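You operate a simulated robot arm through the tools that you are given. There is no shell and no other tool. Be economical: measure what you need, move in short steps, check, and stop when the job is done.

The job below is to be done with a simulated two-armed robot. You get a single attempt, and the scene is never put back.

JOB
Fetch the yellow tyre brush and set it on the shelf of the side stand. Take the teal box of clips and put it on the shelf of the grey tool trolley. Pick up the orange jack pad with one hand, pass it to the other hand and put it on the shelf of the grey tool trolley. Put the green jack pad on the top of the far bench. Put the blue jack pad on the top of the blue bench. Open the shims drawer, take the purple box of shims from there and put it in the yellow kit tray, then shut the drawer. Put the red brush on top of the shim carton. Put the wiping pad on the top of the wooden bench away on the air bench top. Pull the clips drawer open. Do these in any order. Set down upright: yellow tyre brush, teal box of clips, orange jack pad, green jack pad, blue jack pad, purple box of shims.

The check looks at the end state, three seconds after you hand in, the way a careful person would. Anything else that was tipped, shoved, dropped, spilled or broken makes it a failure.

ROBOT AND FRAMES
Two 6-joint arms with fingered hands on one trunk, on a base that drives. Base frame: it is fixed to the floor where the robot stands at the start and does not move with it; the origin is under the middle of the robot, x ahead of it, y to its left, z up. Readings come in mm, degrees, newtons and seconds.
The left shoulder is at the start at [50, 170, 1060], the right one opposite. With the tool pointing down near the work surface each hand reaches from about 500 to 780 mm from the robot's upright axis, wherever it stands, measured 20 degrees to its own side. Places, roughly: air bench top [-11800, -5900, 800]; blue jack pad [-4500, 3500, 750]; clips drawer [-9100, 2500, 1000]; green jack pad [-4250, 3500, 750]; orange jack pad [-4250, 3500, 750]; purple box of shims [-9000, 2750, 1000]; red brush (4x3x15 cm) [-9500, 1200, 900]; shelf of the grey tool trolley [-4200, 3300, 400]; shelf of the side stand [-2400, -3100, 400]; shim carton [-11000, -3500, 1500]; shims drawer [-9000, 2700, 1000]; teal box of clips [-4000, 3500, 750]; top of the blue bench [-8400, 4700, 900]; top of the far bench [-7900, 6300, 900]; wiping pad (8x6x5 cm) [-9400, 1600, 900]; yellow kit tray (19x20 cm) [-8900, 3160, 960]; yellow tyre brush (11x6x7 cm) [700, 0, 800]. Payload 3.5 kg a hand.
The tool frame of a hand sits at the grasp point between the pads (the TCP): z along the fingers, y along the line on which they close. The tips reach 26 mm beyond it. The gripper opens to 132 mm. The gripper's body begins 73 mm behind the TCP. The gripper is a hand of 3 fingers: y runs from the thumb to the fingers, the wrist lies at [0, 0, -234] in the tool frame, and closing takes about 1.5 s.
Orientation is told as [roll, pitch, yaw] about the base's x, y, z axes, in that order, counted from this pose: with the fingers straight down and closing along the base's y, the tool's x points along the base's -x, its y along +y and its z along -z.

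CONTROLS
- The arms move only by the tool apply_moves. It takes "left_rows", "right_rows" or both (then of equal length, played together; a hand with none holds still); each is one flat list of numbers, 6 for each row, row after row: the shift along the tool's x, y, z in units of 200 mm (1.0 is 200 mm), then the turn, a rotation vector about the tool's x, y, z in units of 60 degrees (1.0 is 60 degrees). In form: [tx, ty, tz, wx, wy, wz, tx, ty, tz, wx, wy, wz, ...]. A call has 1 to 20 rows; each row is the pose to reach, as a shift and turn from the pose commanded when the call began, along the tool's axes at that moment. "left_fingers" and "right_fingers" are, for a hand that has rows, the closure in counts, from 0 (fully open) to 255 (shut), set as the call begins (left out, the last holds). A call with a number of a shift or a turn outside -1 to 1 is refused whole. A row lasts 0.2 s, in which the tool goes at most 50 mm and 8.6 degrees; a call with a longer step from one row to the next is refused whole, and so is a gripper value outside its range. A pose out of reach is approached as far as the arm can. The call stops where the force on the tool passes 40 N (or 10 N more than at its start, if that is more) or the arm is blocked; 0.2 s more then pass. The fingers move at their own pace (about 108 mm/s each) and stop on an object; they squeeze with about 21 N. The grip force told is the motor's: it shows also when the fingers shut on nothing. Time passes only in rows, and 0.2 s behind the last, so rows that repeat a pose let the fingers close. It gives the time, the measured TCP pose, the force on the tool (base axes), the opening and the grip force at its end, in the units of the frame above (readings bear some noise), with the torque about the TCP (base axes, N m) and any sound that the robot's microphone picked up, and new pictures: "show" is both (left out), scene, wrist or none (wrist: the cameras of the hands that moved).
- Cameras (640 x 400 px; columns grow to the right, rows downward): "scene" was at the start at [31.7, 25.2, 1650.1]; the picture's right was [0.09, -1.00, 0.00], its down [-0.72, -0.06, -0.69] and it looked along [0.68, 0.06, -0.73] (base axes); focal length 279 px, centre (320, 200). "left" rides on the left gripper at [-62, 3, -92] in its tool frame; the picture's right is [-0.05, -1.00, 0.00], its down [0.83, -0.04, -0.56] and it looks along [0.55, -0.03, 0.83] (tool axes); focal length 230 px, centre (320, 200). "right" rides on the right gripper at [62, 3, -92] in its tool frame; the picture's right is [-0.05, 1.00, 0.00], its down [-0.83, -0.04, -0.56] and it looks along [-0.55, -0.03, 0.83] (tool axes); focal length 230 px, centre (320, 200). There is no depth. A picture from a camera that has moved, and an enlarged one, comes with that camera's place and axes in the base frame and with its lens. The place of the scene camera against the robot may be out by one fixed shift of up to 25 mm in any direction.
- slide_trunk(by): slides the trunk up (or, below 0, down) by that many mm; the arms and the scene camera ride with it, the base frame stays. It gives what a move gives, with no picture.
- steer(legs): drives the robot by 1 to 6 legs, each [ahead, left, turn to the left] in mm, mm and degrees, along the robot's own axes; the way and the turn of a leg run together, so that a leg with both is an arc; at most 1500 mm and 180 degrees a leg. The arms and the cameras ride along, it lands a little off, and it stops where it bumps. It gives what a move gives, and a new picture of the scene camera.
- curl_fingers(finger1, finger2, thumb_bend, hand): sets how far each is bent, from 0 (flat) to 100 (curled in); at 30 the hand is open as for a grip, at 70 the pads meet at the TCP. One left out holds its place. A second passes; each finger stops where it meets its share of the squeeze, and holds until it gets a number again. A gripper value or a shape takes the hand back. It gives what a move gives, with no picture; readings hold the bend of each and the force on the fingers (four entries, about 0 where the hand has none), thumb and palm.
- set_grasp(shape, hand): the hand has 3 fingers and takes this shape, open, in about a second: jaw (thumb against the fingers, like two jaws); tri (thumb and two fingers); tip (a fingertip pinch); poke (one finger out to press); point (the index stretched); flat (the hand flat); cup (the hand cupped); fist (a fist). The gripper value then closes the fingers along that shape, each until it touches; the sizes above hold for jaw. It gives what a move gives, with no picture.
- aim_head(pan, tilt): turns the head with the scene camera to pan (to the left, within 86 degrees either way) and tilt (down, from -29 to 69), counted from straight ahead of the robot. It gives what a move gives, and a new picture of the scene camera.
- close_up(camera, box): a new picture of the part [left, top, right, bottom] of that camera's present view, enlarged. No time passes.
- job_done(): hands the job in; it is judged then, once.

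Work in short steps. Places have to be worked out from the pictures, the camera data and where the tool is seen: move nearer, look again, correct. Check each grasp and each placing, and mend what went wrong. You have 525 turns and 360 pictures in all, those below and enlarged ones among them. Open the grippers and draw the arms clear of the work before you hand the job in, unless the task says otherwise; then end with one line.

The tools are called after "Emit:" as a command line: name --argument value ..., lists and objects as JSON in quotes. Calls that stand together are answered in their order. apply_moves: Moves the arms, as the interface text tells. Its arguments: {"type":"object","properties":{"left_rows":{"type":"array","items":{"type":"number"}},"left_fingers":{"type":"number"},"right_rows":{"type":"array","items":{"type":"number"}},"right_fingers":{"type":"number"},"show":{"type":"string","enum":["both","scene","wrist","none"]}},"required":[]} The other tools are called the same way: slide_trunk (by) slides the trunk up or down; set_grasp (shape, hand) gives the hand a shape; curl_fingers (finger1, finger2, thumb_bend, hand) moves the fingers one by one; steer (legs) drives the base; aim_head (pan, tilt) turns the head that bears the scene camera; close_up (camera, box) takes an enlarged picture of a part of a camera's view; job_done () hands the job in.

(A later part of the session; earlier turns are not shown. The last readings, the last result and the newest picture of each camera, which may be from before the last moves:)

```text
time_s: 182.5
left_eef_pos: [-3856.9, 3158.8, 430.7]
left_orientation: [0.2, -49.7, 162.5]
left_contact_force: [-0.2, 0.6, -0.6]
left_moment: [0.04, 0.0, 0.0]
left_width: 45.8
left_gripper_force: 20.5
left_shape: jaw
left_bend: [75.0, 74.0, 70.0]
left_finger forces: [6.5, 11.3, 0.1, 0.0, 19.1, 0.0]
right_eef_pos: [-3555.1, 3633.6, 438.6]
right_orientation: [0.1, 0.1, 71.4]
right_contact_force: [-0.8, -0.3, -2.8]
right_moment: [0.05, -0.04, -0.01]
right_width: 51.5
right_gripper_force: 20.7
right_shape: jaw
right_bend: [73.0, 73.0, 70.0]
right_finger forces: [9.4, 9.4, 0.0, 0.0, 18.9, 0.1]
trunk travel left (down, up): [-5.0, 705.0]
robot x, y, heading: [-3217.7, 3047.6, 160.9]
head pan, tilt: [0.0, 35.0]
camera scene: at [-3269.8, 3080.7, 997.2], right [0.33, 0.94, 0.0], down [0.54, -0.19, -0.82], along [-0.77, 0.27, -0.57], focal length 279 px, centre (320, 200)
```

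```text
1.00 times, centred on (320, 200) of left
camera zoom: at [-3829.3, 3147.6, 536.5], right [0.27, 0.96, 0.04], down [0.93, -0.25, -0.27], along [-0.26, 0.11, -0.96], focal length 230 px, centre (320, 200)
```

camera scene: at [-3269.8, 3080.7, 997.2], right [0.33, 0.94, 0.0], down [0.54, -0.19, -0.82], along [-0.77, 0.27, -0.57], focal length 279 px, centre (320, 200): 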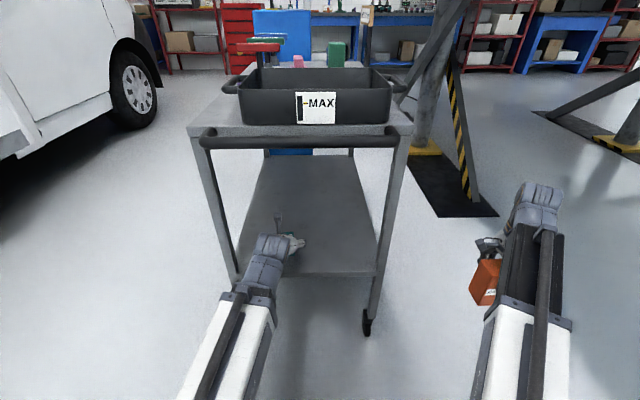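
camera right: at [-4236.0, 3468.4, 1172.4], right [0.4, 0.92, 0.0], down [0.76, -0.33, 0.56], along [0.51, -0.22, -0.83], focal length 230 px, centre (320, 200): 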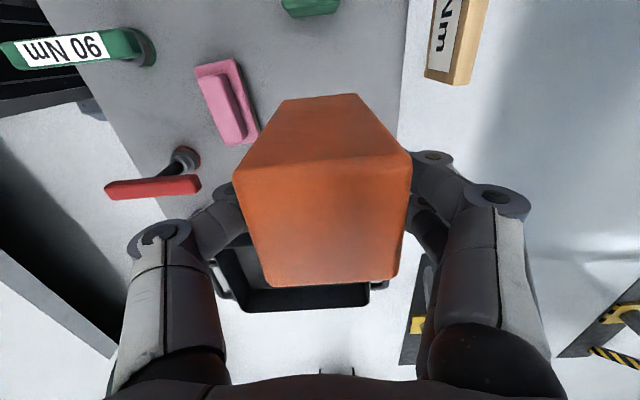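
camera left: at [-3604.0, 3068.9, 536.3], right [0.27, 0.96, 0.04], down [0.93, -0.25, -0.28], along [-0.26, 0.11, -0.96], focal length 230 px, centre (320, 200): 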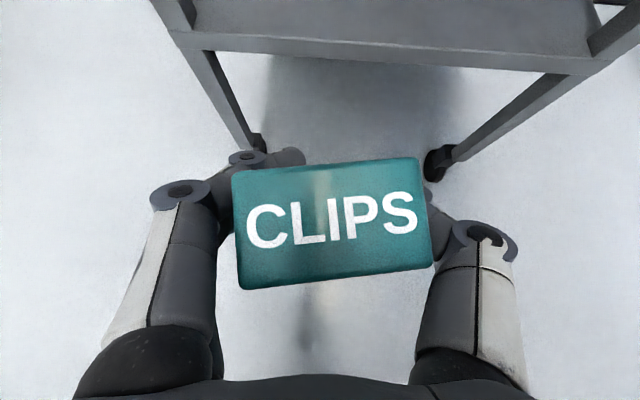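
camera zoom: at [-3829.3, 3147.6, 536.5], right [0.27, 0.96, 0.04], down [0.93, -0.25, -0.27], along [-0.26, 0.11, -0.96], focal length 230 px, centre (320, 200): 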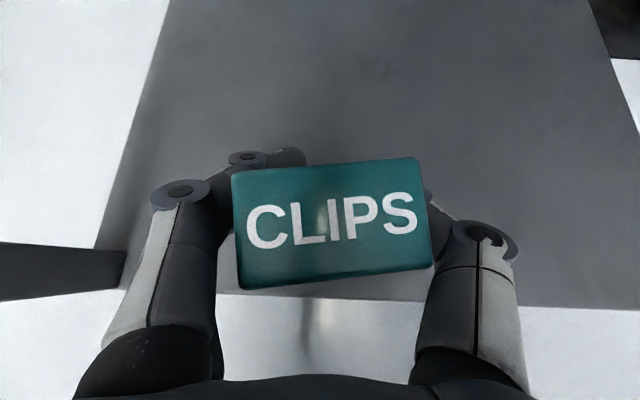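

The hand is over the shelf edge. I go 65 mm deeper, then lower by arm until contact.

Emit:
steer --legs '[[65, 0, 0]]'

Emit:
apply_moves --left_rows '[0.023, 0, 0.0193, 0, 0, 0, 0.046, 0, 0.0386, 0, 0, 0, 0.061, 0, 0.0514, 0, 0, 0, 0.077, 0, 0.0643, 0, 0, 0, 0.092, 0, 0.077, 0, 0, 0, 0.107, 0, 0.09, 0, 0, 0, 0.123, 0, 0.103, 0, 0, 0, 0.138, 0, 0.116, 0, 0, 0, 0.153, 0, 0.129, 0, 0, 0, 0.169, 0, 0.141, 0, 0, 0]' --show "wrist"

```text
time_s: 183.5
left_eef_pos: [-3917.6, 3181.1, 430.2]
left_orientation: [0.3, -49.6, 162.5]
left_contact_force: [0.1, -0.3, -1.1]
left_moment: [0.01, 0.02, 0.03]
left_width: 46.0
left_gripper_force: 21.3
left_shape: jaw
left_bend: [75.0, 74.0, 70.0]
left_finger forces: [6.4, 11.3, 0.0, 0.0, 19.2, 0.1]
right_eef_pos: [-3615.5, 3654.1, 438.7]
right_orientation: [0.0, 0.1, 71.3]
right_contact_force: [0.3, -1.3, -3.4]
right_moment: [0.01, 0.01, -0.02]
right_width: 51.3
right_gripper_force: 21.0
right_shape: jaw
right_bend: [73.0, 73.0, 70.0]
right_finger forces: [9.5, 9.6, 0.0, 0.0, 18.9, 0.1]
trunk travel left (down, up): [-5.0, 705.0]
robot x, y, heading: [-3277.8, 3072.2, 160.8]
head pan, tilt: [0.0, 35.0]
camera scene: at [-3331.2, 3102.2, 997.2], right [0.33, 0.94, 0.0], down [0.54, -0.19, -0.82], along [-0.77, 0.27, -0.57], focal length 279 px, centre (320, 200)
```

scene: 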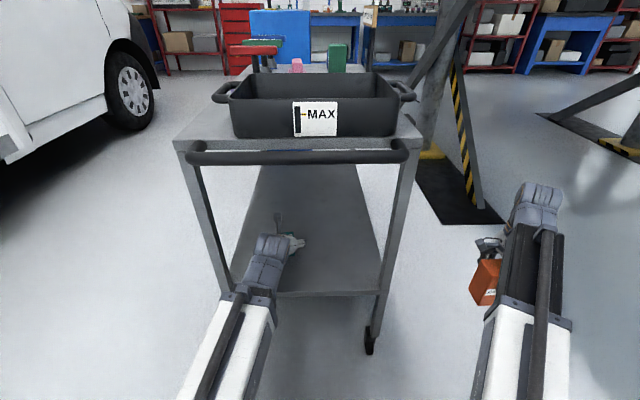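

```text
time_s: 185.7
left_eef_pos: [-3922.0, 3181.5, 387.8]
left_orientation: [0.4, -49.9, 162.5]
left_contact_force: [1.5, -6.0, 16.6]
left_moment: [0.09, -0.01, 0.02]
left_width: 32.1
left_gripper_force: 21.4
left_shape: jaw
left_bend: [76.0, 77.0, 74.0]
left_finger forces: [13.3, 3.1, 0.0, 0.0, 7.5, 0.0]
left hand out of reach, approached as far as the arm can: row 6, 7, 8, 9, 10
right_eef_pos: [-3616.4, 3654.2, 440.7]
right_orientation: [0.1, 0.1, 71.3]
right_contact_force: [0.4, -0.2, -3.4]
right_moment: [0.04, -0.04, 0.04]
right_width: 51.2
right_gripper_force: 20.5
right_shape: jaw
right_bend: [73.0, 73.0, 70.0]
right_finger forces: [9.4, 9.5, 0.1, 0.0, 18.9, 0.0]
trunk travel left (down, up): [-5.0, 705.0]
robot x, y, heading: [-3279.4, 3071.3, 160.8]
head pan, tilt: [0.0, 35.0]
camera left: at [-3893.5, 3170.9, 494.2], right [0.26, 0.96, 0.04], down [0.93, -0.24, -0.28], along [-0.26, 0.11, -0.96], focal length 230 px, centre (320, 200)
```

left: 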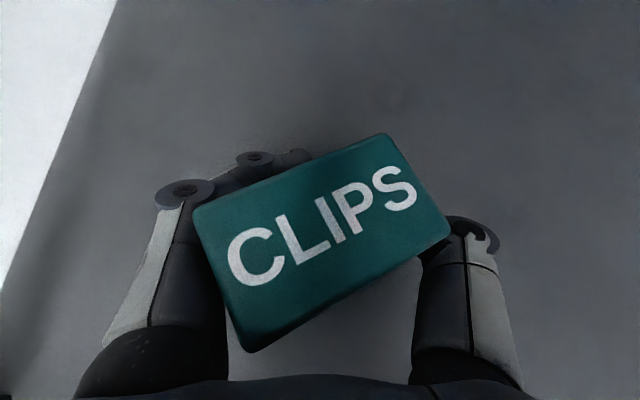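

The box touched down and twisted a little in the grip. I open to release it and look.

Emit:
apply_moves --left_rows '[-0.01, 0, -0.008, 0, 0, 0, -0.01, 0, -0.008, 0, 0, 0, -0.01, 0, -0.008, 0, 0, 0, -0.01, 0, -0.008, 0, 0, 0]' --left_fingers 90 --show "wrist"

```text
time_s: 186.7
left_eef_pos: [-3922.1, 3182.0, 389.0]
left_orientation: [0.2, -49.9, 162.3]
left_contact_force: [1.3, 4.7, 10.3]
left_moment: [-0.25, 0.18, -0.08]
left_width: 79.7
left_gripper_force: 0.1
left_shape: jaw
left_bend: [70.0, 74.0, 68.0]
left_finger forces: [0.0, 11.1, 0.1, 0.0, 0.0, 0.0]
right_eef_pos: [-3615.9, 3655.6, 438.0]
right_orientation: [0.1, 0.1, 71.3]
right_contact_force: [0.5, -0.4, -3.3]
right_moment: [0.0, -0.01, -0.06]
right_width: 51.3
right_gripper_force: 20.8
right_shape: jaw
right_bend: [73.0, 73.0, 70.0]
right_finger forces: [9.5, 9.5, 0.0, 0.0, 18.9, 0.0]
trunk travel left (down, up): [-5.0, 705.0]
robot x, y, heading: [-3275.1, 3068.6, 161.0]
head pan, tilt: [0.0, 35.0]
camera left: at [-3893.8, 3171.3, 495.7], right [0.27, 0.96, 0.04], down [0.93, -0.25, -0.28], along [-0.26, 0.11, -0.96], focal length 230 px, centre (320, 200)
```

left: 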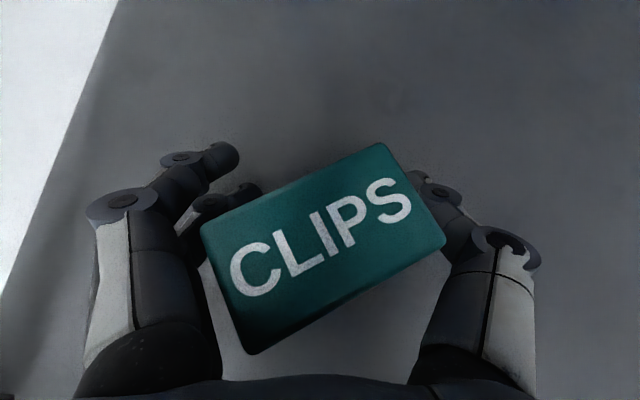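

I open fully and rise straight up, watching the box.

Emit:
apply_moves --left_rows '[-0.04, 0, -0.035, 0, 0, 0, -0.08, 0, -0.068, 0, 0, 0, -0.08, 0, -0.068, 0, 0, 0, -0.2, 0, -0.17, 0, 0, 0, -0.3, 0, -0.25, 0, 0, 0]' --left_fingers 0 --show "wrist"

```text
time_s: 187.9
left_eef_pos: [-3922.7, 3182.9, 466.9]
left_orientation: [0.2, -49.7, 162.4]
left_contact_force: [-0.2, 0.4, 0.4]
left_moment: [-0.01, 0.01, 0.01]
left_width: 131.8
left_gripper_force: 0.1
left_shape: jaw
left_bend: [30.0, 30.0, 30.0]
left_finger forces: [0.1, 0.1, 0.1, 0.0, 0.1, 0.0]
right_eef_pos: [-3616.4, 3654.0, 438.5]
right_orientation: [0.2, 0.1, 71.3]
right_contact_force: [0.2, -0.5, -2.9]
right_moment: [0.02, 0.02, 0.02]
right_width: 51.7
right_gripper_force: 21.1
right_shape: jaw
right_bend: [73.0, 73.0, 70.0]
right_finger forces: [9.4, 9.4, 0.0, 0.0, 18.9, 0.0]
trunk travel left (down, up): [-5.0, 705.0]
robot x, y, heading: [-3276.5, 3070.0, 160.6]
head pan, tilt: [0.0, 35.0]
camera left: at [-3895.4, 3172.3, 573.6], right [0.27, 0.96, 0.04], down [0.93, -0.25, -0.27], along [-0.26, 0.11, -0.96], focal length 230 px, centre (320, 200)
```

left: 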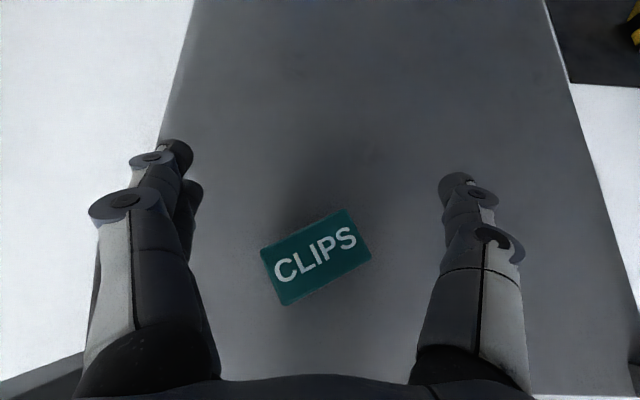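

The clips box stands label-up on the shelf. I back out and raise the trunk for the hand-over.

Emit:
steer --legs '[[-420, 0, 0]]'

Emit:
close_up --camera "scene" --box '[200, 60, 440, 300]'

Emit:
slide_trunk --by 400

```text
time_s: 190.4
left_eef_pos: [-3524.3, 3045.8, 466.8]
left_orientation: [0.2, -49.6, 162.2]
left_contact_force: [-0.4, 0.2, 0.0]
left_moment: [-0.02, 0.02, 0.0]
left_width: 131.7
left_gripper_force: 0.0
left_shape: jaw
left_bend: [30.0, 30.0, 30.0]
left_finger forces: [0.0, 0.0, 0.1, 0.0, 0.0, 0.0]
right_eef_pos: [-3215.0, 3515.8, 438.3]
right_orientation: [0.0, 0.2, 71.0]
right_contact_force: [-0.5, -0.7, -3.5]
right_moment: [0.05, -0.01, 0.01]
right_width: 51.5
right_gripper_force: 20.8
right_shape: jaw
right_bend: [73.0, 73.0, 70.0]
right_finger forces: [9.6, 9.5, 0.0, 0.0, 18.9, 0.0]
trunk travel left (down, up): [-5.0, 705.0]
robot x, y, heading: [-2879.2, 2926.8, 160.8]
head pan, tilt: [0.0, 35.0]
camera scene: at [-2932.7, 2962.1, 997.2], right [0.33, 0.94, 0.0], down [0.54, -0.19, -0.82], along [-0.77, 0.27, -0.57], focal length 279 px, centre (320, 200)
```

scene: 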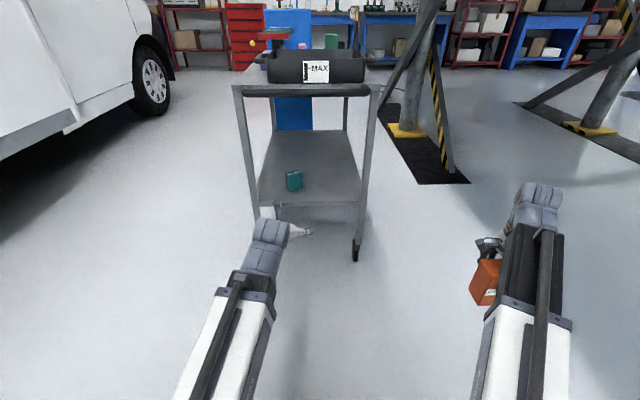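

```text
1.67 times, centred on (320, 180) of scene
camera zoom: at [-2932.7, 2962.1, 997.2], right [0.33, 0.94, 0.0], down [0.54, -0.19, -0.82], along [-0.77, 0.27, -0.57], focal length 464 px, centre (320, 233)
```

zoom: 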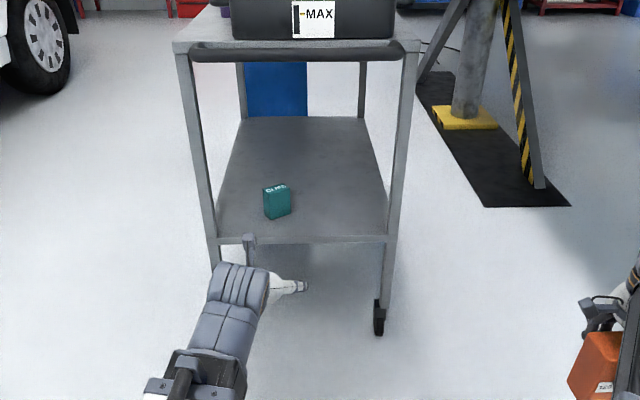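

```text
time_s: 194.3
left_eef_pos: [-3523.8, 3046.0, 867.0]
left_orientation: [0.1, -49.7, 162.1]
left_contact_force: [0.5, 0.5, -0.7]
left_moment: [0.03, 0.0, 0.01]
left_width: 131.9
left_gripper_force: 0.1
left_shape: jaw
left_bend: [30.0, 30.0, 30.0]
left_finger forces: [0.1, 0.0, 0.0, 0.0, 0.0, 0.0]
right_eef_pos: [-3214.8, 3516.4, 839.1]
right_orientation: [0.1, 0.1, 71.0]
right_contact_force: [0.1, 0.2, -2.9]
right_moment: [0.01, -0.02, 0.01]
right_width: 51.2
right_gripper_force: 21.3
right_shape: jaw
right_bend: [73.0, 73.0, 70.0]
right_finger forces: [9.5, 9.5, 0.1, 0.1, 18.9, 0.0]
trunk travel left (down, up): [-405.0, 305.0]
robot x, y, heading: [-2880.1, 2928.7, 160.5]
head pan, tilt: [0.0, 35.0]
```

The teal box stands on the shelf. For the hand-over I raise the trunk 290 mm and bring the left hand to a low, almost horizontal waiting pose ahead of the robot, and the right hand with the pad beyond it.

Emit:
slide_trunk --by 290

Emit:
apply_moves --left_rows '[0.153, 0, 0.129, 0, 0, 0, 0.306, 0, 0.258, 0, 0, 0, 0.46, 0, 0.387, 0, 0, 0, 0.613, 0, 0.516, 0, 0, 0, 0.766, 0, 0.643, 0, 0, 0]' --show "none"

Emit:
apply_moves --left_rows '[0.115, -0.065, 0.096, 0, -0.1, 0, 0.23, -0.13, 0.192, 0, -0.2, 0, 0.345, -0.195, 0.289, 0, -0.3, 0, 0.46, -0.26, 0.385, 0, -0.4, 0, 0.575, -0.325, 0.482, 0, -0.5, 0]' --show "none"

Emit:
apply_moves --right_rows '[0.16, 0.11, 0.11, 0, 0, 0, 0.33, 0.22, 0.22, 0, 0, 0, 0.5, 0.33, 0.33, 0, 0, 0, 0.67, 0.42, 0.44, 0, 0, 0, 0.84, 0.5, 0.55, 0, 0, 0, 1, 0.57, 0.65, 0, 0, 0]' --show "both"

```text
time_s: 197.2
left_eef_pos: [-3525.1, 3045.6, 1157.3]
left_orientation: [0.3, -49.8, 162.2]
left_contact_force: [-0.7, 0.8, 1.0]
left_moment: [0.01, -0.02, -0.02]
left_width: 131.8
left_gripper_force: 0.1
left_shape: jaw
left_bend: [30.0, 30.0, 30.0]
left_finger forces: [0.0, 0.0, 0.0, 0.0, 0.0, 0.1]
right_eef_pos: [-3214.4, 3515.7, 1127.8]
right_orientation: [0.1, 0.1, 71.0]
right_contact_force: [-0.3, 0.6, -3.0]
right_moment: [-0.03, 0.02, 0.02]
right_width: 51.3
right_gripper_force: 21.2
right_shape: jaw
right_bend: [73.0, 73.0, 70.0]
right_finger forces: [9.5, 9.4, 0.0, 0.0, 18.9, 0.1]
trunk travel left (down, up): [-695.0, 15.0]
robot x, y, heading: [-2878.8, 2923.7, 160.2]
head pan, tilt: [0.0, 35.0]
```

```text
time_s: 198.4
left_eef_pos: [-3526.1, 3047.6, 955.9]
left_orientation: [0.2, -49.7, 162.2]
left_contact_force: [-0.2, -0.7, 0.4]
left_moment: [0.01, 0.04, 0.01]
left_width: 131.6
left_gripper_force: 0.1
left_shape: jaw
left_bend: [30.0, 30.0, 30.0]
left_finger forces: [0.0, 0.1, 0.1, 0.1, 0.0, 0.0]
right_eef_pos: [-3215.8, 3516.1, 1130.0]
right_orientation: [0.0, 0.0, 71.0]
right_contact_force: [-1.2, 0.2, -1.9]
right_moment: [0.02, -0.03, 0.02]
right_width: 51.7
right_gripper_force: 20.7
right_shape: jaw
right_bend: [73.0, 73.0, 70.0]
right_finger forces: [9.5, 9.4, 0.1, 0.1, 19.0, 0.1]
trunk travel left (down, up): [-695.0, 15.0]
robot x, y, heading: [-2877.9, 2929.8, 160.5]
head pan, tilt: [0.0, 35.0]
```

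```text
time_s: 199.6
left_eef_pos: [-3537.7, 3066.9, 856.8]
left_orientation: [-3.7, -59.8, 158.9]
left_contact_force: [-0.5, 0.4, 0.0]
left_moment: [0.0, 0.02, 0.0]
left_width: 131.9
left_gripper_force: 0.0
left_shape: jaw
left_bend: [30.0, 30.0, 30.0]
left_finger forces: [0.0, 0.0, 0.0, 0.0, 0.0, 0.0]
left hand out of reach, approached as far as the arm can: row 3, 4, 5
right_eef_pos: [-3216.0, 3514.5, 1127.9]
right_orientation: [-0.1, 0.0, 71.0]
right_contact_force: [-1.0, 0.1, -3.0]
right_moment: [0.02, -0.04, 0.01]
right_width: 51.5
right_gripper_force: 20.9
right_shape: jaw
right_bend: [73.0, 73.0, 70.0]
right_finger forces: [9.5, 9.5, 0.0, 0.0, 18.9, 0.0]
trunk travel left (down, up): [-695.0, 15.0]
robot x, y, heading: [-2880.1, 2928.7, 160.7]
head pan, tilt: [0.0, 35.0]
```

```text
time_s: 201.0
left_eef_pos: [-3538.4, 3067.0, 857.7]
left_orientation: [-3.5, -59.8, 158.8]
left_contact_force: [0.0, 0.3, 0.2]
left_moment: [0.01, 0.02, 0.02]
left_width: 131.8
left_gripper_force: 0.1
left_shape: jaw
left_bend: [30.0, 30.0, 30.0]
left_finger forces: [0.1, 0.0, 0.0, 0.0, 0.0, 0.0]
right_eef_pos: [-3391.2, 3363.6, 998.0]
right_orientation: [0.2, 0.1, 70.9]
right_contact_force: [-0.6, -0.2, -3.2]
right_moment: [0.02, -0.03, 0.03]
right_width: 51.4
right_gripper_force: 21.3
right_shape: jaw
right_bend: [73.0, 73.0, 70.0]
right_finger forces: [9.5, 9.2, 0.1, 0.0, 18.7, 0.0]
trunk travel left (down, up): [-695.0, 15.0]
robot x, y, heading: [-2877.2, 2926.9, 160.4]
head pan, tilt: [0.0, 35.0]
camera scene: at [-2933.3, 2962.0, 1687.2], right [0.33, 0.94, 0.0], down [0.54, -0.19, -0.82], along [-0.77, 0.27, -0.57], focal length 279 px, centre (320, 200)
camera right: at [-3412.4, 3306.1, 1090.1], right [-0.93, 0.37, 0.0], down [0.31, 0.77, 0.55], along [0.21, 0.51, -0.83], focal length 230 px, centre (320, 200)
```

scene: 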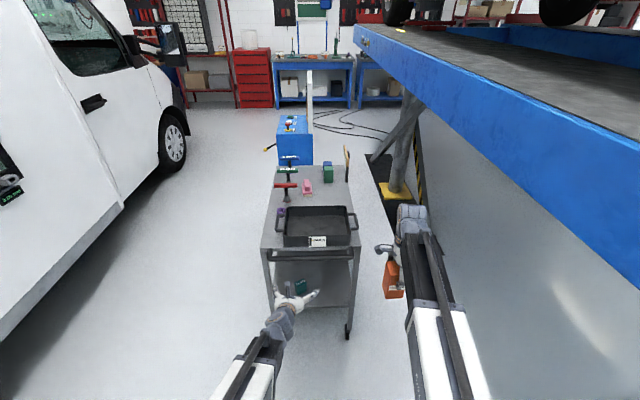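
right: 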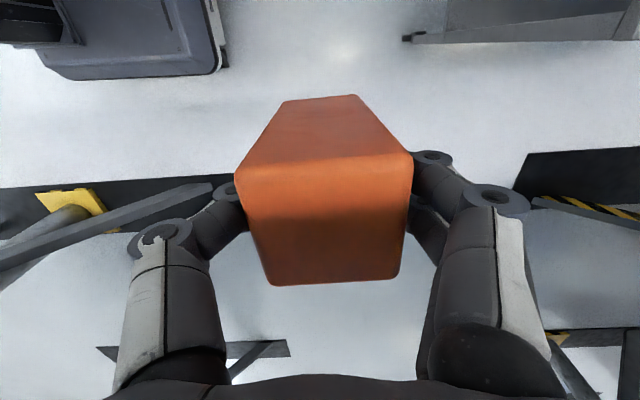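

The left wrist cannot get flat enough pointing ahead. Instead I'll have the left hand point right (yaw −90°) and take the pad's lower part from the side. I yaw the left hand in two moves.

Emit:
apply_moves --left_rows '[-0.04, -0.03, -0.06, 0.108, 0, 0.0625, -0.08, -0.06, -0.12, 0.216, 0, 0.125, -0.12, -0.1, -0.18, 0.325, 0, 0.1875, -0.16, -0.13, -0.24, 0.433, 0, 0.25, -0.2, -0.17, -0.3, 0.54, 0, 0.3125, -0.23, -0.2, -0.356, 0.65, 0, 0.375]' --show "none"

Emit:
apply_moves --left_rows '[0, 0, 0, 0.108, 0, 0.0625, 0, 0, 0, 0.216, 0, 0.125, 0, 0, 0, 0.325, 0, 0.1875, 0, 0, 0, 0.433, 0, 0.25, 0, 0, 0, 0.54, 0, 0.3125, 0, 0, 0, 0.65, 0, 0.375]' --show "none"

Emit:
apply_moves --left_rows '[0, 0, 0, 0, -0.08, 0, 0, 0, 0, 0, -0.167, 0]' --show "both"

```text
time_s: 202.4
left_eef_pos: [-3477.7, 3078.3, 915.3]
left_orientation: [-1.5, -62.2, 111.5]
left_contact_force: [0.5, 0.8, -0.3]
left_moment: [-0.01, 0.01, -0.02]
left_width: 132.1
left_gripper_force: 0.0
left_shape: jaw
left_bend: [30.0, 30.0, 30.0]
left_finger forces: [0.0, 0.0, 0.0, 0.0, 0.0, 0.0]
left hand out of reach, approached as far as the arm can: row 1, 2, 3, 4, 5, 6
right_eef_pos: [-3390.0, 3365.9, 998.5]
right_orientation: [0.1, 0.1, 71.0]
right_contact_force: [-0.4, -0.7, -3.5]
right_moment: [0.0, -0.02, -0.05]
right_width: 51.3
right_gripper_force: 21.1
right_shape: jaw
right_bend: [73.0, 73.0, 70.0]
right_finger forces: [9.4, 9.4, 0.0, 0.1, 18.7, 0.0]
trunk travel left (down, up): [-695.0, 15.0]
robot x, y, heading: [-2877.8, 2923.5, 160.5]
head pan, tilt: [0.0, 35.0]
```

```text
time_s: 203.8
left_eef_pos: [-3476.9, 3077.8, 915.7]
left_orientation: [-0.4, -61.8, 65.9]
left_contact_force: [-0.4, 0.0, -0.3]
left_moment: [0.0, 0.0, 0.0]
left_width: 132.0
left_gripper_force: 0.1
left_shape: jaw
left_bend: [30.0, 30.0, 30.0]
left_finger forces: [0.1, 0.0, 0.0, 0.1, 0.0, 0.0]
right_eef_pos: [-3389.8, 3364.0, 998.0]
right_orientation: [0.2, 0.1, 71.0]
right_contact_force: [-1.0, -0.4, -2.2]
right_moment: [-0.01, -0.02, -0.01]
right_width: 51.3
right_gripper_force: 20.8
right_shape: jaw
right_bend: [73.0, 73.0, 70.0]
right_finger forces: [9.5, 9.3, 0.0, 0.0, 18.7, 0.1]
trunk travel left (down, up): [-695.0, 15.0]
robot x, y, heading: [-2876.7, 2925.5, 160.3]
head pan, tilt: [0.0, 35.0]
```

```text
time_s: 204.4
left_eef_pos: [-3477.6, 3076.4, 917.0]
left_orientation: [-0.7, -71.9, 66.2]
left_contact_force: [-0.2, 0.1, 0.8]
left_moment: [-0.01, 0.01, 0.01]
left_width: 131.9
left_gripper_force: 0.1
left_shape: jaw
left_bend: [30.0, 30.0, 30.0]
left_finger forces: [0.0, 0.0, 0.0, 0.0, 0.0, 0.0]
right_eef_pos: [-3388.5, 3364.0, 998.2]
right_orientation: [0.2, 0.2, 70.9]
right_contact_force: [0.3, 0.1, -3.7]
right_moment: [0.02, 0.01, -0.02]
right_width: 51.4
right_gripper_force: 21.1
right_shape: jaw
right_bend: [73.0, 73.0, 70.0]
right_finger forces: [9.4, 9.3, 0.1, 0.0, 18.7, 0.0]
trunk travel left (down, up): [-695.0, 15.0]
robot x, y, heading: [-2878.8, 2927.0, 160.4]
head pan, tilt: [0.0, 35.0]
camera scene: at [-2933.1, 2962.1, 1687.3], right [0.33, 0.94, 0.0], down [0.54, -0.19, -0.82], along [-0.77, 0.27, -0.57], focal length 279 px, centre (320, 200)
camera left: at [-3509.3, 3017.5, 1003.2], right [0.92, -0.4, 0.05], down [-0.28, -0.73, -0.62], along [0.28, 0.55, -0.79], focal length 230 px, centre (320, 200)
```

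scene: 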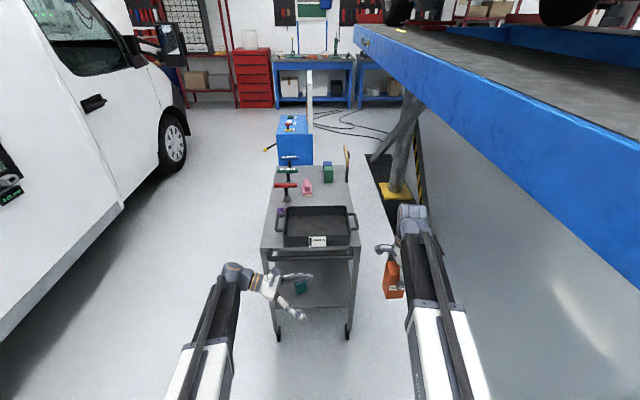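
left: 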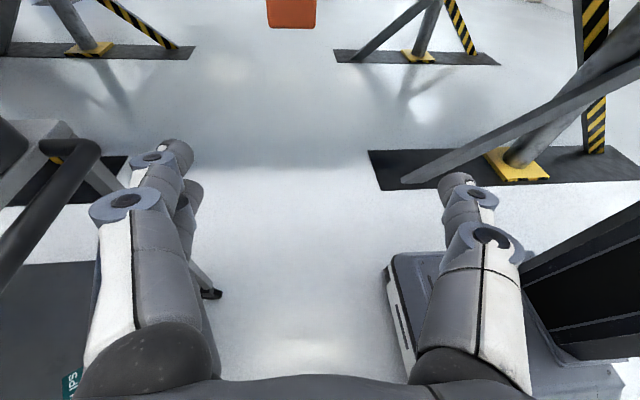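

The left hand now points right at the pad's height. I bring the right hand 140 mm closer and slide the left hand to about 60 mm short, correcting its yaw.

Emit:
apply_moves --right_rows '[0.2, 0, 0, 0, 0, 0, 0.4, 0, 0, 0, 0, 0, 0.6, 0, 0, 0, 0, 0, 0.7, 0, 0, 0, 0, 0]' --left_rows '[-0.05, 0.01, 0.1, -0.02, 0, -0.006, -0.1, 0.02, 0.2, -0.04, 0, -0.012, -0.16, 0.035, 0.3, -0.055, 0, -0.018, -0.215, 0.0475, 0.403, -0.071, 0, -0.023]' --left_fingers 70 --show "wrist"

```text
time_s: 205.4
left_eef_pos: [-3450.9, 3164.0, 932.8]
left_orientation: [-0.6, -71.7, 70.7]
left_contact_force: [-0.3, 1.0, 0.5]
left_moment: [-0.01, -0.02, 0.01]
left_width: 95.9
left_gripper_force: 0.1
left_shape: jaw
left_bend: [65.0, 65.0, 62.0]
left_finger forces: [0.0, 0.0, 0.0, 0.0, 0.0, 0.0]
right_eef_pos: [-3435.3, 3231.4, 999.5]
right_orientation: [0.1, 0.2, 71.0]
right_contact_force: [-0.3, 0.2, -3.4]
right_moment: [0.02, 0.0, 0.05]
right_width: 51.4
right_gripper_force: 21.1
right_shape: jaw
right_bend: [73.0, 73.0, 70.0]
right_finger forces: [9.2, 9.3, 0.1, 0.0, 18.6, 0.0]
trunk travel left (down, up): [-695.0, 15.0]
robot x, y, heading: [-2876.6, 2931.2, 160.5]
head pan, tilt: [0.0, 35.0]
camera right: at [-3457.4, 3173.1, 1090.9], right [-0.93, 0.37, 0.0], down [0.31, 0.77, 0.55], along [0.21, 0.51, -0.83], focal length 230 px, centre (320, 200)
camera left: at [-3477.2, 3101.6, 1020.0], right [0.94, -0.32, 0.05], down [-0.22, -0.76, -0.62], along [0.24, 0.57, -0.79], focal length 230 px, centre (320, 200)
```

right: 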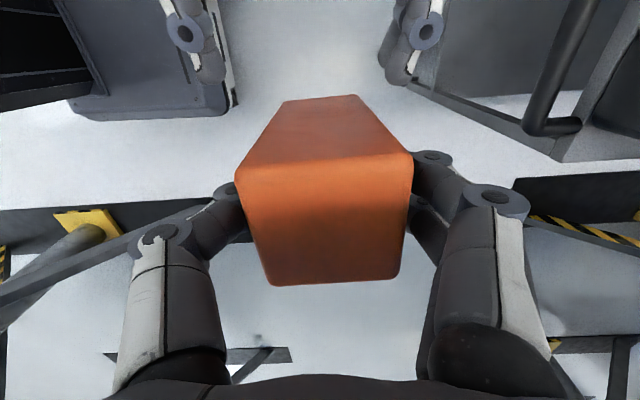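
left: 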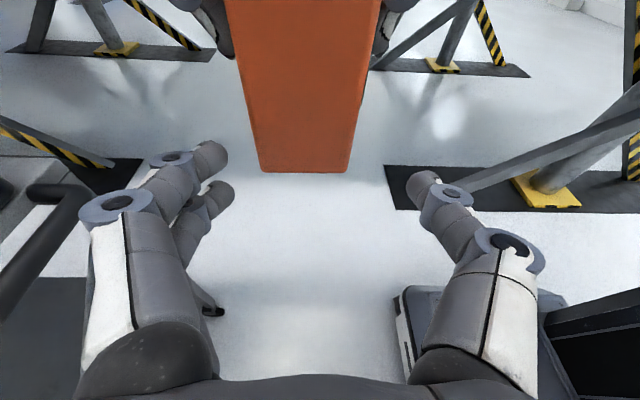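

The pad is framed between the left fingers. I slide in 58 mm and close.

Emit:
apply_moves --left_rows '[-0.045, 0.02, 0.14, 0, 0, 0, -0.09, 0.04, 0.275, 0, 0, 0]' --show "wrist"

Emit:
apply_moves --left_rows '[0, 0, 0, 0, 0, 0, 0, 0, 0, 0, 0, 0, 0, 0, 0, 0, 0, 0, 0, 0, 0, 0, 0, 0, 0, 0, 0, 0, 0, 0]' --left_fingers 255 --show "wrist"

```text
time_s: 206.0
left_eef_pos: [-3435.9, 3220.5, 931.6]
left_orientation: [-0.7, -71.8, 70.8]
left_contact_force: [-0.5, 0.2, 0.1]
left_moment: [0.0, 0.04, 0.0]
left_width: 96.0
left_gripper_force: 0.0
left_shape: jaw
left_bend: [65.0, 65.0, 62.0]
left_finger forces: [0.0, 0.0, 0.0, 0.0, 0.0, 0.0]
right_eef_pos: [-3434.9, 3231.4, 999.0]
right_orientation: [0.1, 0.0, 71.0]
right_contact_force: [-0.5, 0.3, -2.7]
right_moment: [-0.03, -0.01, 0.0]
right_width: 51.4
right_gripper_force: 21.2
right_shape: jaw
right_bend: [73.0, 73.0, 70.0]
right_finger forces: [9.3, 9.2, 0.0, 0.0, 18.6, 0.1]
trunk travel left (down, up): [-695.0, 15.0]
robot x, y, heading: [-2877.7, 2929.4, 160.2]
head pan, tilt: [0.0, 35.0]
camera left: at [-3463.2, 3158.6, 1017.6], right [0.94, -0.32, 0.05], down [-0.22, -0.76, -0.62], along [0.24, 0.57, -0.79], focal length 230 px, centre (320, 200)
```

left: 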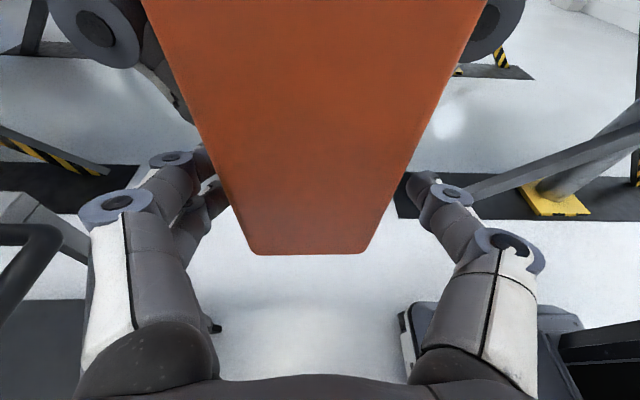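

```text
time_s: 207.2
left_eef_pos: [-3435.7, 3220.1, 930.7]
left_orientation: [-0.6, -71.8, 70.7]
left_contact_force: [-0.6, 1.8, -0.3]
left_moment: [-0.04, 0.01, 0.04]
left_width: 52.5
left_gripper_force: 21.2
left_shape: jaw
left_bend: [73.0, 73.0, 70.0]
left_finger forces: [9.6, 9.6, 0.0, 0.0, 18.8, 0.1]
right_eef_pos: [-3434.2, 3231.0, 999.8]
right_orientation: [0.1, 0.1, 71.0]
right_contact_force: [0.7, 0.5, -2.9]
right_moment: [-0.02, -0.07, -0.06]
right_width: 51.3
right_gripper_force: 21.4
right_shape: jaw
right_bend: [73.0, 73.0, 70.0]
right_finger forces: [9.7, 9.3, 0.0, 0.0, 19.2, 0.0]
trunk travel left (down, up): [-695.0, 15.0]
robot x, y, heading: [-2882.6, 2930.0, 160.6]
head pan, tilt: [0.0, 35.0]
camera left: at [-3463.2, 3158.2, 1017.7], right [0.94, -0.32, 0.05], down [-0.23, -0.76, -0.62], along [0.24, 0.57, -0.79], focal length 230 px, centre (320, 200)
```

left: 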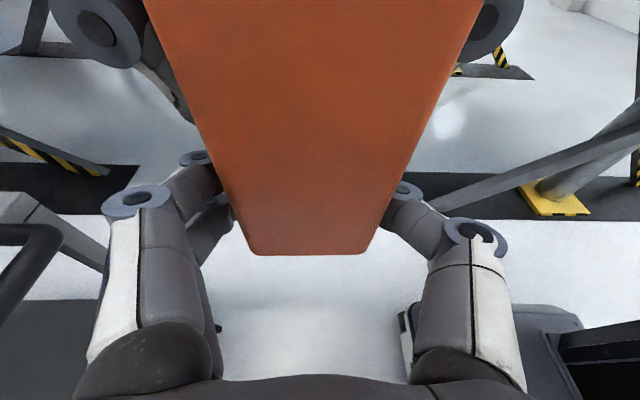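

Both hands hold it. I open the right hand and raise it away straight up.

Emit:
apply_moves --right_rows '[0, 0, 0, 0, 0, 0, 0, 0, 0, 0, 0, 0, 0, 0, 0, 0, 0, 0, 0, 0, 0, 0, 0, 0, 0, 0, -0.2, 0, 0, 0, 0, 0, -0.4, 0, 0, 0, 0, 0, -0.6, 0, 0, 0]' --right_fingers 60 --show "both"

Emit:
close_up --camera "left" --box '[0, 0, 640, 400]'

```text
time_s: 208.8
left_eef_pos: [-3436.0, 3219.5, 931.3]
left_orientation: [-0.6, -71.8, 70.6]
left_contact_force: [0.1, -0.3, 0.3]
left_moment: [-0.02, -0.01, 0.0]
left_width: 52.6
left_gripper_force: 20.8
left_shape: jaw
left_bend: [73.0, 73.0, 70.0]
left_finger forces: [9.9, 9.6, 0.0, 0.0, 19.4, 0.1]
right_eef_pos: [-3434.8, 3232.5, 1120.5]
right_orientation: [0.1, 0.0, 71.0]
right_contact_force: [0.8, 0.1, -0.7]
right_moment: [0.01, 0.01, 0.0]
right_width: 100.8
right_gripper_force: 0.1
right_shape: jaw
right_bend: [63.0, 63.0, 59.0]
right_finger forces: [0.0, 0.1, 0.0, 0.0, 0.0, 0.1]
trunk travel left (down, up): [-695.0, 15.0]
robot x, y, heading: [-2879.6, 2927.8, 160.5]
head pan, tilt: [0.0, 35.0]
camera scene: at [-2932.8, 2962.0, 1687.2], right [0.33, 0.94, 0.0], down [0.54, -0.19, -0.82], along [-0.77, 0.27, -0.57], focal length 279 px, centre (320, 200)
camera right: at [-3457.4, 3174.7, 1212.9], right [-0.93, 0.37, 0.0], down [0.31, 0.77, 0.55], along [0.21, 0.51, -0.83], focal length 230 px, centre (320, 200)
```

scene: 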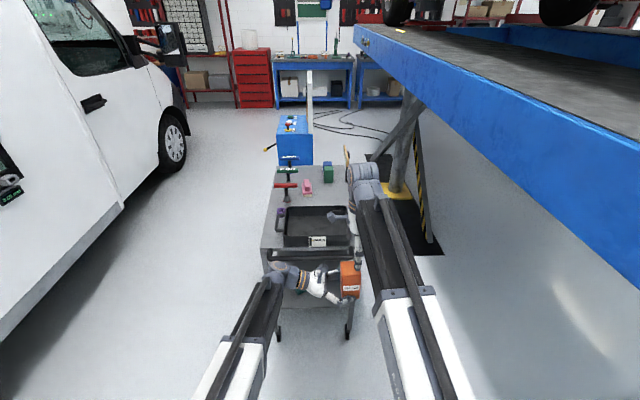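
right: 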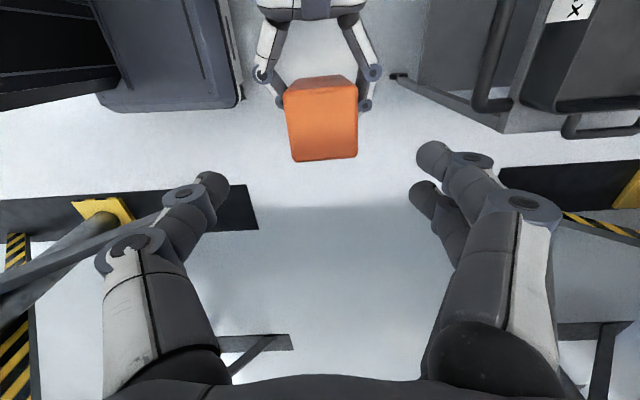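

```text
1.00 times, centred on (320, 200) of left
camera zoom: at [-3463.1, 3158.2, 1017.7], right [0.94, -0.32, 0.05], down [-0.23, -0.76, -0.62], along [0.24, 0.57, -0.79], focal length 230 px, centre (320, 200)
```

zoom: 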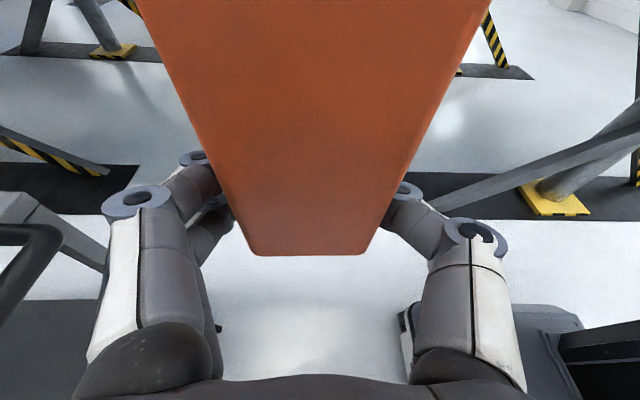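

The hand-over succeeded: the left hand alone holds the pad. I move the right hand aside, then swing the left hand back to point forward with more extension.

Emit:
apply_moves --right_rows '[-0.2, -0.05, 0, 0, 0, 0, -0.4, -0.1, 0, 0, 0, 0, -0.6, -0.15, 0, 0, 0, 0, -0.8, -0.2, 0, 0, 0, 0, -1, -0.25, 0, 0, 0, 0]' --show "none"

Emit:
apply_moves --right_rows '[-0.2, -0.08, 0, 0, 0, 0, -0.4, -0.16, 0, 0, 0, 0, -0.6, -0.24, 0, 0, 0, 0, -0.8, -0.32, 0, 0, 0, 0, -0.8, -0.32, 0, 0, 0, 0, -0.8, -0.32, 0, 0, 0, 0]' --left_rows '[0.02, 0.05, -0.06, -0.119, 0, -0.0387, 0.04, 0.1, -0.12, -0.238, 0, -0.077, 0.06, 0.15, -0.19, -0.357, 0, -0.116, 0.08, 0.2, -0.25, -0.475, 0, -0.155, 0.1, 0.25, -0.31, -0.594, 0, -0.193, 0.124, 0.3, -0.38, -0.713, 0, -0.232]' --show "none"

Emit:
apply_moves --left_rows '[0, 0.07, -0.01, -0.119, 0, -0.0387, 0.005, 0.14, -0.02, -0.238, 0, -0.077, 0.01, 0.21, -0.03, -0.357, 0, -0.116, 0.013, 0.28, -0.04, -0.475, 0, -0.155, 0.017, 0.35, -0.055, -0.594, 0, -0.193, 0.02, 0.425, -0.067, -0.713, 0, -0.232]' --show "both"

```text
time_s: 210.0
left_eef_pos: [-3435.7, 3220.5, 930.9]
left_orientation: [-0.7, -71.8, 70.6]
left_contact_force: [0.6, 0.4, 0.4]
left_moment: [-0.03, -0.02, -0.01]
left_width: 52.3
left_gripper_force: 20.4
left_shape: jaw
left_bend: [73.0, 73.0, 70.0]
left_finger forces: [9.8, 9.6, 0.0, 0.0, 19.5, 0.0]
right_eef_pos: [-3322.6, 3404.0, 1120.3]
right_orientation: [0.1, 0.1, 71.1]
right_contact_force: [-0.9, 0.4, 0.0]
right_moment: [-0.02, -0.01, -0.03]
right_width: 100.6
right_gripper_force: 0.1
right_shape: jaw
right_bend: [63.0, 63.0, 59.0]
right_finger forces: [0.0, 0.0, 0.0, 0.1, 0.0, 0.1]
trunk travel left (down, up): [-695.0, 15.0]
robot x, y, heading: [-2879.2, 2926.9, 160.7]
head pan, tilt: [0.0, 35.0]
```

```text
time_s: 211.4
left_eef_pos: [-3520.5, 3166.8, 930.6]
left_orientation: [-0.2, -71.7, 115.3]
left_contact_force: [-0.4, -0.4, -0.1]
left_moment: [0.01, -0.03, -0.03]
left_width: 52.4
left_gripper_force: 20.8
left_shape: jaw
left_bend: [73.0, 73.0, 70.0]
left_finger forces: [9.8, 9.5, 0.0, 0.0, 19.4, 0.0]
right_eef_pos: [-3206.8, 3534.5, 1118.7]
right_orientation: [0.0, 0.0, 71.0]
right_contact_force: [0.4, 0.4, 0.8]
right_moment: [0.01, 0.01, 0.0]
right_width: 100.8
right_gripper_force: 0.1
right_shape: jaw
right_bend: [63.0, 63.0, 59.0]
right_finger forces: [0.1, 0.0, 0.0, 0.0, 0.1, 0.1]
trunk travel left (down, up): [-695.0, 15.0]
robot x, y, heading: [-2879.1, 2925.6, 160.5]
head pan, tilt: [0.0, 35.0]
```

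```text
time_s: 212.8
left_eef_pos: [-3582.7, 3128.8, 940.8]
left_orientation: [0.3, -74.2, 152.7]
left_contact_force: [-0.1, -0.4, -2.8]
left_moment: [0.0, -0.05, 0.02]
left_width: 52.0
left_gripper_force: 20.9
left_shape: jaw
left_bend: [73.0, 73.0, 70.0]
left_finger forces: [10.1, 9.6, 0.0, 0.0, 19.7, 0.1]
left hand out of reach, approached as far as the arm can: row 5, 6
right_eef_pos: [-3206.9, 3534.7, 1117.6]
right_orientation: [0.1, 0.1, 71.0]
right_contact_force: [0.1, -1.2, 0.1]
right_moment: [-0.02, -0.01, 0.01]
right_width: 100.7
right_gripper_force: 0.1
right_shape: jaw
right_bend: [63.0, 63.0, 59.0]
right_finger forces: [0.1, 0.1, 0.0, 0.0, 0.0, 0.0]
trunk travel left (down, up): [-695.0, 15.0]
robot x, y, heading: [-2876.0, 2926.8, 160.5]
head pan, tilt: [0.0, 35.0]
camera scene: at [-2933.1, 2962.3, 1687.2], right [0.33, 0.94, 0.0], down [0.54, -0.19, -0.82], along [-0.77, 0.27, -0.57], focal length 279 px, centre (320, 200)
camera left: at [-3521.6, 3093.8, 1025.2], right [0.44, 0.9, 0.05], down [0.7, -0.31, -0.65], along [-0.57, 0.32, -0.76], focal length 230 px, centre (320, 200)
```

scene: 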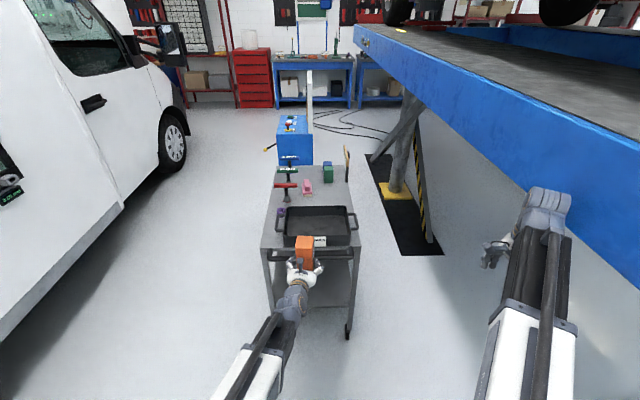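
left: 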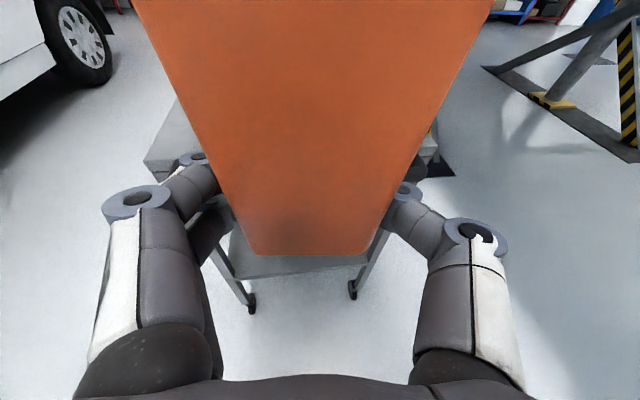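

The pad is held pointing forward. I lower the trunk to shelf level.

Emit:
slide_trunk --by -400

Emit:
slide_trunk --by -115

Emit:
steer --legs '[[0, -72, 0], [250, 0, 0]]'

Emit:
close_up --camera "left" --box '[0, 0, 640, 400]'

```text
time_s: 216.6
left_eef_pos: [-3584.1, 3127.0, 541.8]
left_orientation: [-0.3, -74.3, 153.3]
left_contact_force: [0.2, -0.2, -3.0]
left_moment: [0.02, -0.05, 0.02]
left_width: 52.1
left_gripper_force: 20.8
left_shape: jaw
left_bend: [73.0, 73.0, 70.0]
left_finger forces: [10.1, 9.5, 0.1, 0.0, 19.7, 0.0]
right_eef_pos: [-3207.5, 3535.1, 718.6]
right_orientation: [0.1, 0.1, 71.0]
right_contact_force: [-0.2, -0.6, 0.2]
right_moment: [-0.03, -0.02, -0.04]
right_width: 100.5
right_gripper_force: 0.0
right_shape: jaw
right_bend: [63.0, 63.0, 59.0]
right_finger forces: [0.1, 0.0, 0.0, 0.0, 0.0, 0.1]
trunk travel left (down, up): [-295.0, 415.0]
robot x, y, heading: [-2877.7, 2927.8, 160.7]
head pan, tilt: [0.0, 35.0]
```

```text
time_s: 218.1
left_eef_pos: [-3584.6, 3127.8, 425.9]
left_orientation: [-0.3, -74.3, 153.3]
left_contact_force: [-0.5, 0.5, -3.0]
left_moment: [0.0, 0.0, 0.02]
left_width: 52.0
left_gripper_force: 21.0
left_shape: jaw
left_bend: [73.0, 73.0, 70.0]
left_finger forces: [10.1, 9.6, 0.0, 0.1, 19.7, 0.0]
right_eef_pos: [-3207.2, 3534.5, 603.7]
right_orientation: [0.1, 0.1, 70.9]
right_contact_force: [0.4, 0.5, 0.1]
right_moment: [0.0, 0.0, 0.01]
right_width: 100.8
right_gripper_force: 0.0
right_shape: jaw
right_bend: [63.0, 63.0, 59.0]
right_finger forces: [0.0, 0.0, 0.0, 0.1, 0.0, 0.0]
trunk travel left (down, up): [-180.0, 530.0]
robot x, y, heading: [-2878.2, 2928.4, 160.5]
head pan, tilt: [0.0, 35.0]
```

```text
time_s: 220.5
left_eef_pos: [-3794.8, 3279.8, 425.7]
left_orientation: [-0.3, -74.3, 153.3]
left_contact_force: [-0.2, -1.0, -3.5]
left_moment: [0.04, -0.04, 0.0]
left_width: 52.4
left_gripper_force: 20.8
left_shape: jaw
left_bend: [73.0, 73.0, 70.0]
left_finger forces: [10.1, 9.6, 0.0, 0.0, 19.8, 0.0]
right_eef_pos: [-3418.9, 3686.5, 604.1]
right_orientation: [0.1, 0.1, 71.0]
right_contact_force: [0.9, 0.5, -0.7]
right_moment: [0.01, 0.03, 0.01]
right_width: 101.0
right_gripper_force: 0.1
right_shape: jaw
right_bend: [63.0, 63.0, 59.0]
right_finger forces: [0.0, 0.0, 0.0, 0.0, 0.0, 0.0]
trunk travel left (down, up): [-180.0, 530.0]
robot x, y, heading: [-3090.4, 3077.8, 160.2]
head pan, tilt: [0.0, 35.0]
camera scene: at [-3145.3, 3113.5, 1172.2], right [0.34, 0.94, 0.0], down [0.54, -0.19, -0.82], along [-0.77, 0.27, -0.57], focal length 279 px, centre (320, 200)
```

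scene: 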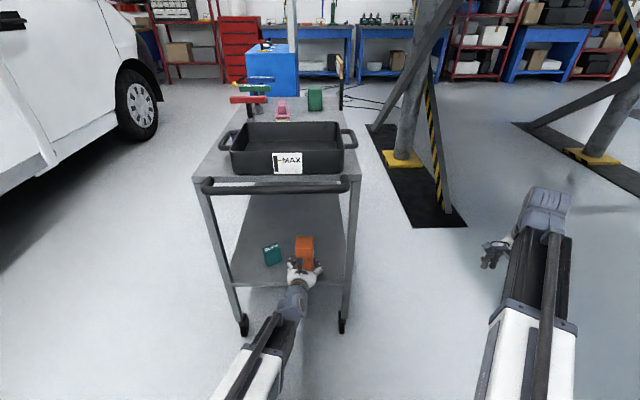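

```text
1.00 times, centred on (320, 200) of left
camera zoom: at [-3733.7, 3245.4, 510.3], right [0.44, 0.9, 0.05], down [0.7, -0.31, -0.65], along [-0.57, 0.32, -0.76], focal length 230 px, centre (320, 200)
```

zoom: 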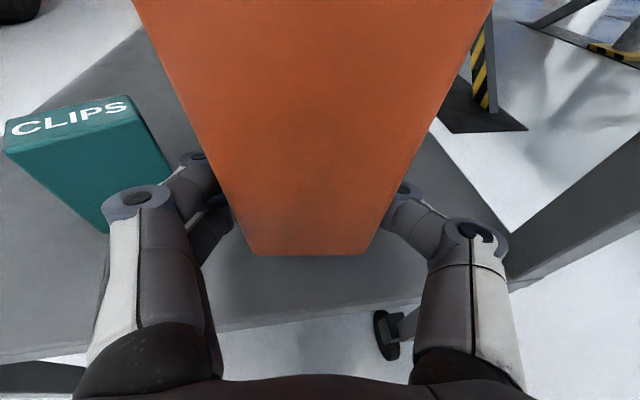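

The pad clears the clips box by about 35 mm. I advance 100 mm more with a slight drift right, then lower with the arm until contact.

Emit:
steer --legs '[[105, -12, 0]]'

Emit:
slide_trunk --by -25

Emit:
close_up --camera "left" --box '[0, 0, 640, 400]'

```text
time_s: 221.7
left_eef_pos: [-3890.3, 3327.3, 425.5]
left_orientation: [-0.2, -74.2, 153.1]
left_contact_force: [0.0, -0.1, -3.0]
left_moment: [-0.01, -0.04, 0.0]
left_width: 52.3
left_gripper_force: 20.9
left_shape: jaw
left_bend: [73.0, 73.0, 70.0]
left_finger forces: [10.0, 9.6, 0.0, 0.0, 19.7, 0.0]
right_eef_pos: [-3514.0, 3733.6, 603.2]
right_orientation: [0.1, 0.1, 70.9]
right_contact_force: [-0.2, -0.4, 0.1]
right_moment: [0.05, 0.03, -0.03]
right_width: 100.8
right_gripper_force: 0.1
right_shape: jaw
right_bend: [63.0, 63.0, 59.0]
right_finger forces: [0.0, 0.0, 0.0, 0.0, 0.0, 0.1]
trunk travel left (down, up): [-180.0, 530.0]
robot x, y, heading: [-3184.9, 3129.0, 160.3]
head pan, tilt: [0.0, 35.0]
camera scene: at [-3240.3, 3160.3, 1172.2], right [0.34, 0.94, 0.0], down [0.54, -0.19, -0.82], along [-0.77, 0.28, -0.57], focal length 279 px, centre (320, 200)
```

scene: 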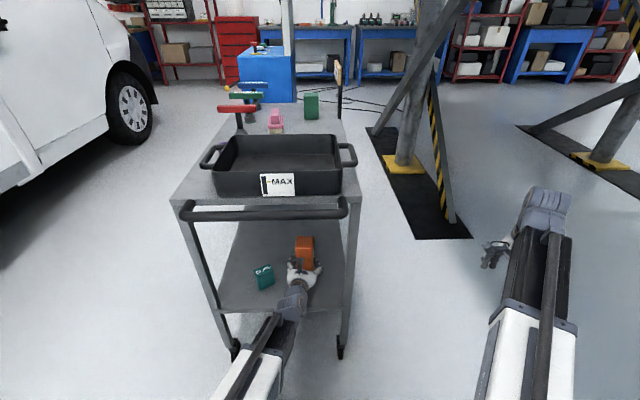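

```text
time_s: 222.4
left_eef_pos: [-3890.0, 3327.0, 400.0]
left_orientation: [-0.2, -74.2, 153.2]
left_contact_force: [0.1, 0.7, -2.7]
left_moment: [0.03, -0.02, -0.02]
left_width: 52.3
left_gripper_force: 20.4
left_shape: jaw
left_bend: [73.0, 73.0, 70.0]
left_finger forces: [10.0, 9.5, 0.0, 0.0, 19.7, 0.0]
right_eef_pos: [-3513.3, 3733.0, 578.1]
right_orientation: [0.1, 0.0, 70.9]
right_contact_force: [0.4, 0.5, 0.2]
right_moment: [0.02, -0.02, 0.0]
right_width: 100.6
right_gripper_force: 0.1
right_shape: jaw
right_bend: [63.0, 63.0, 59.0]
right_finger forces: [0.0, 0.0, 0.0, 0.0, 0.0, 0.0]
trunk travel left (down, up): [-155.0, 555.0]
robot x, y, heading: [-3186.0, 3127.0, 160.5]
head pan, tilt: [0.0, 35.0]
```

```text
1.00 times, centred on (320, 200) of left
camera zoom: at [-3828.7, 3292.4, 485.1], right [0.44, 0.9, 0.05], down [0.7, -0.31, -0.65], along [-0.57, 0.32, -0.76], focal length 230 px, centre (320, 200)
```

zoom: 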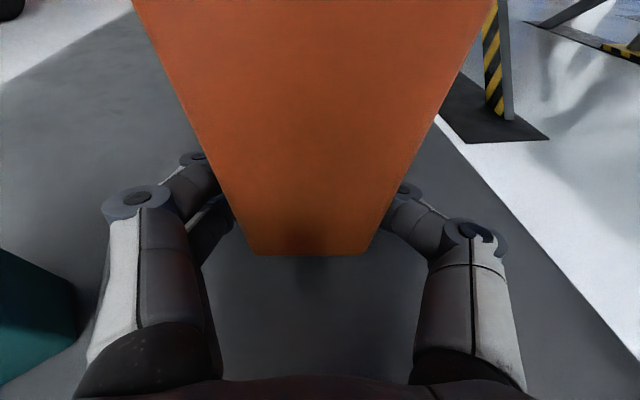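

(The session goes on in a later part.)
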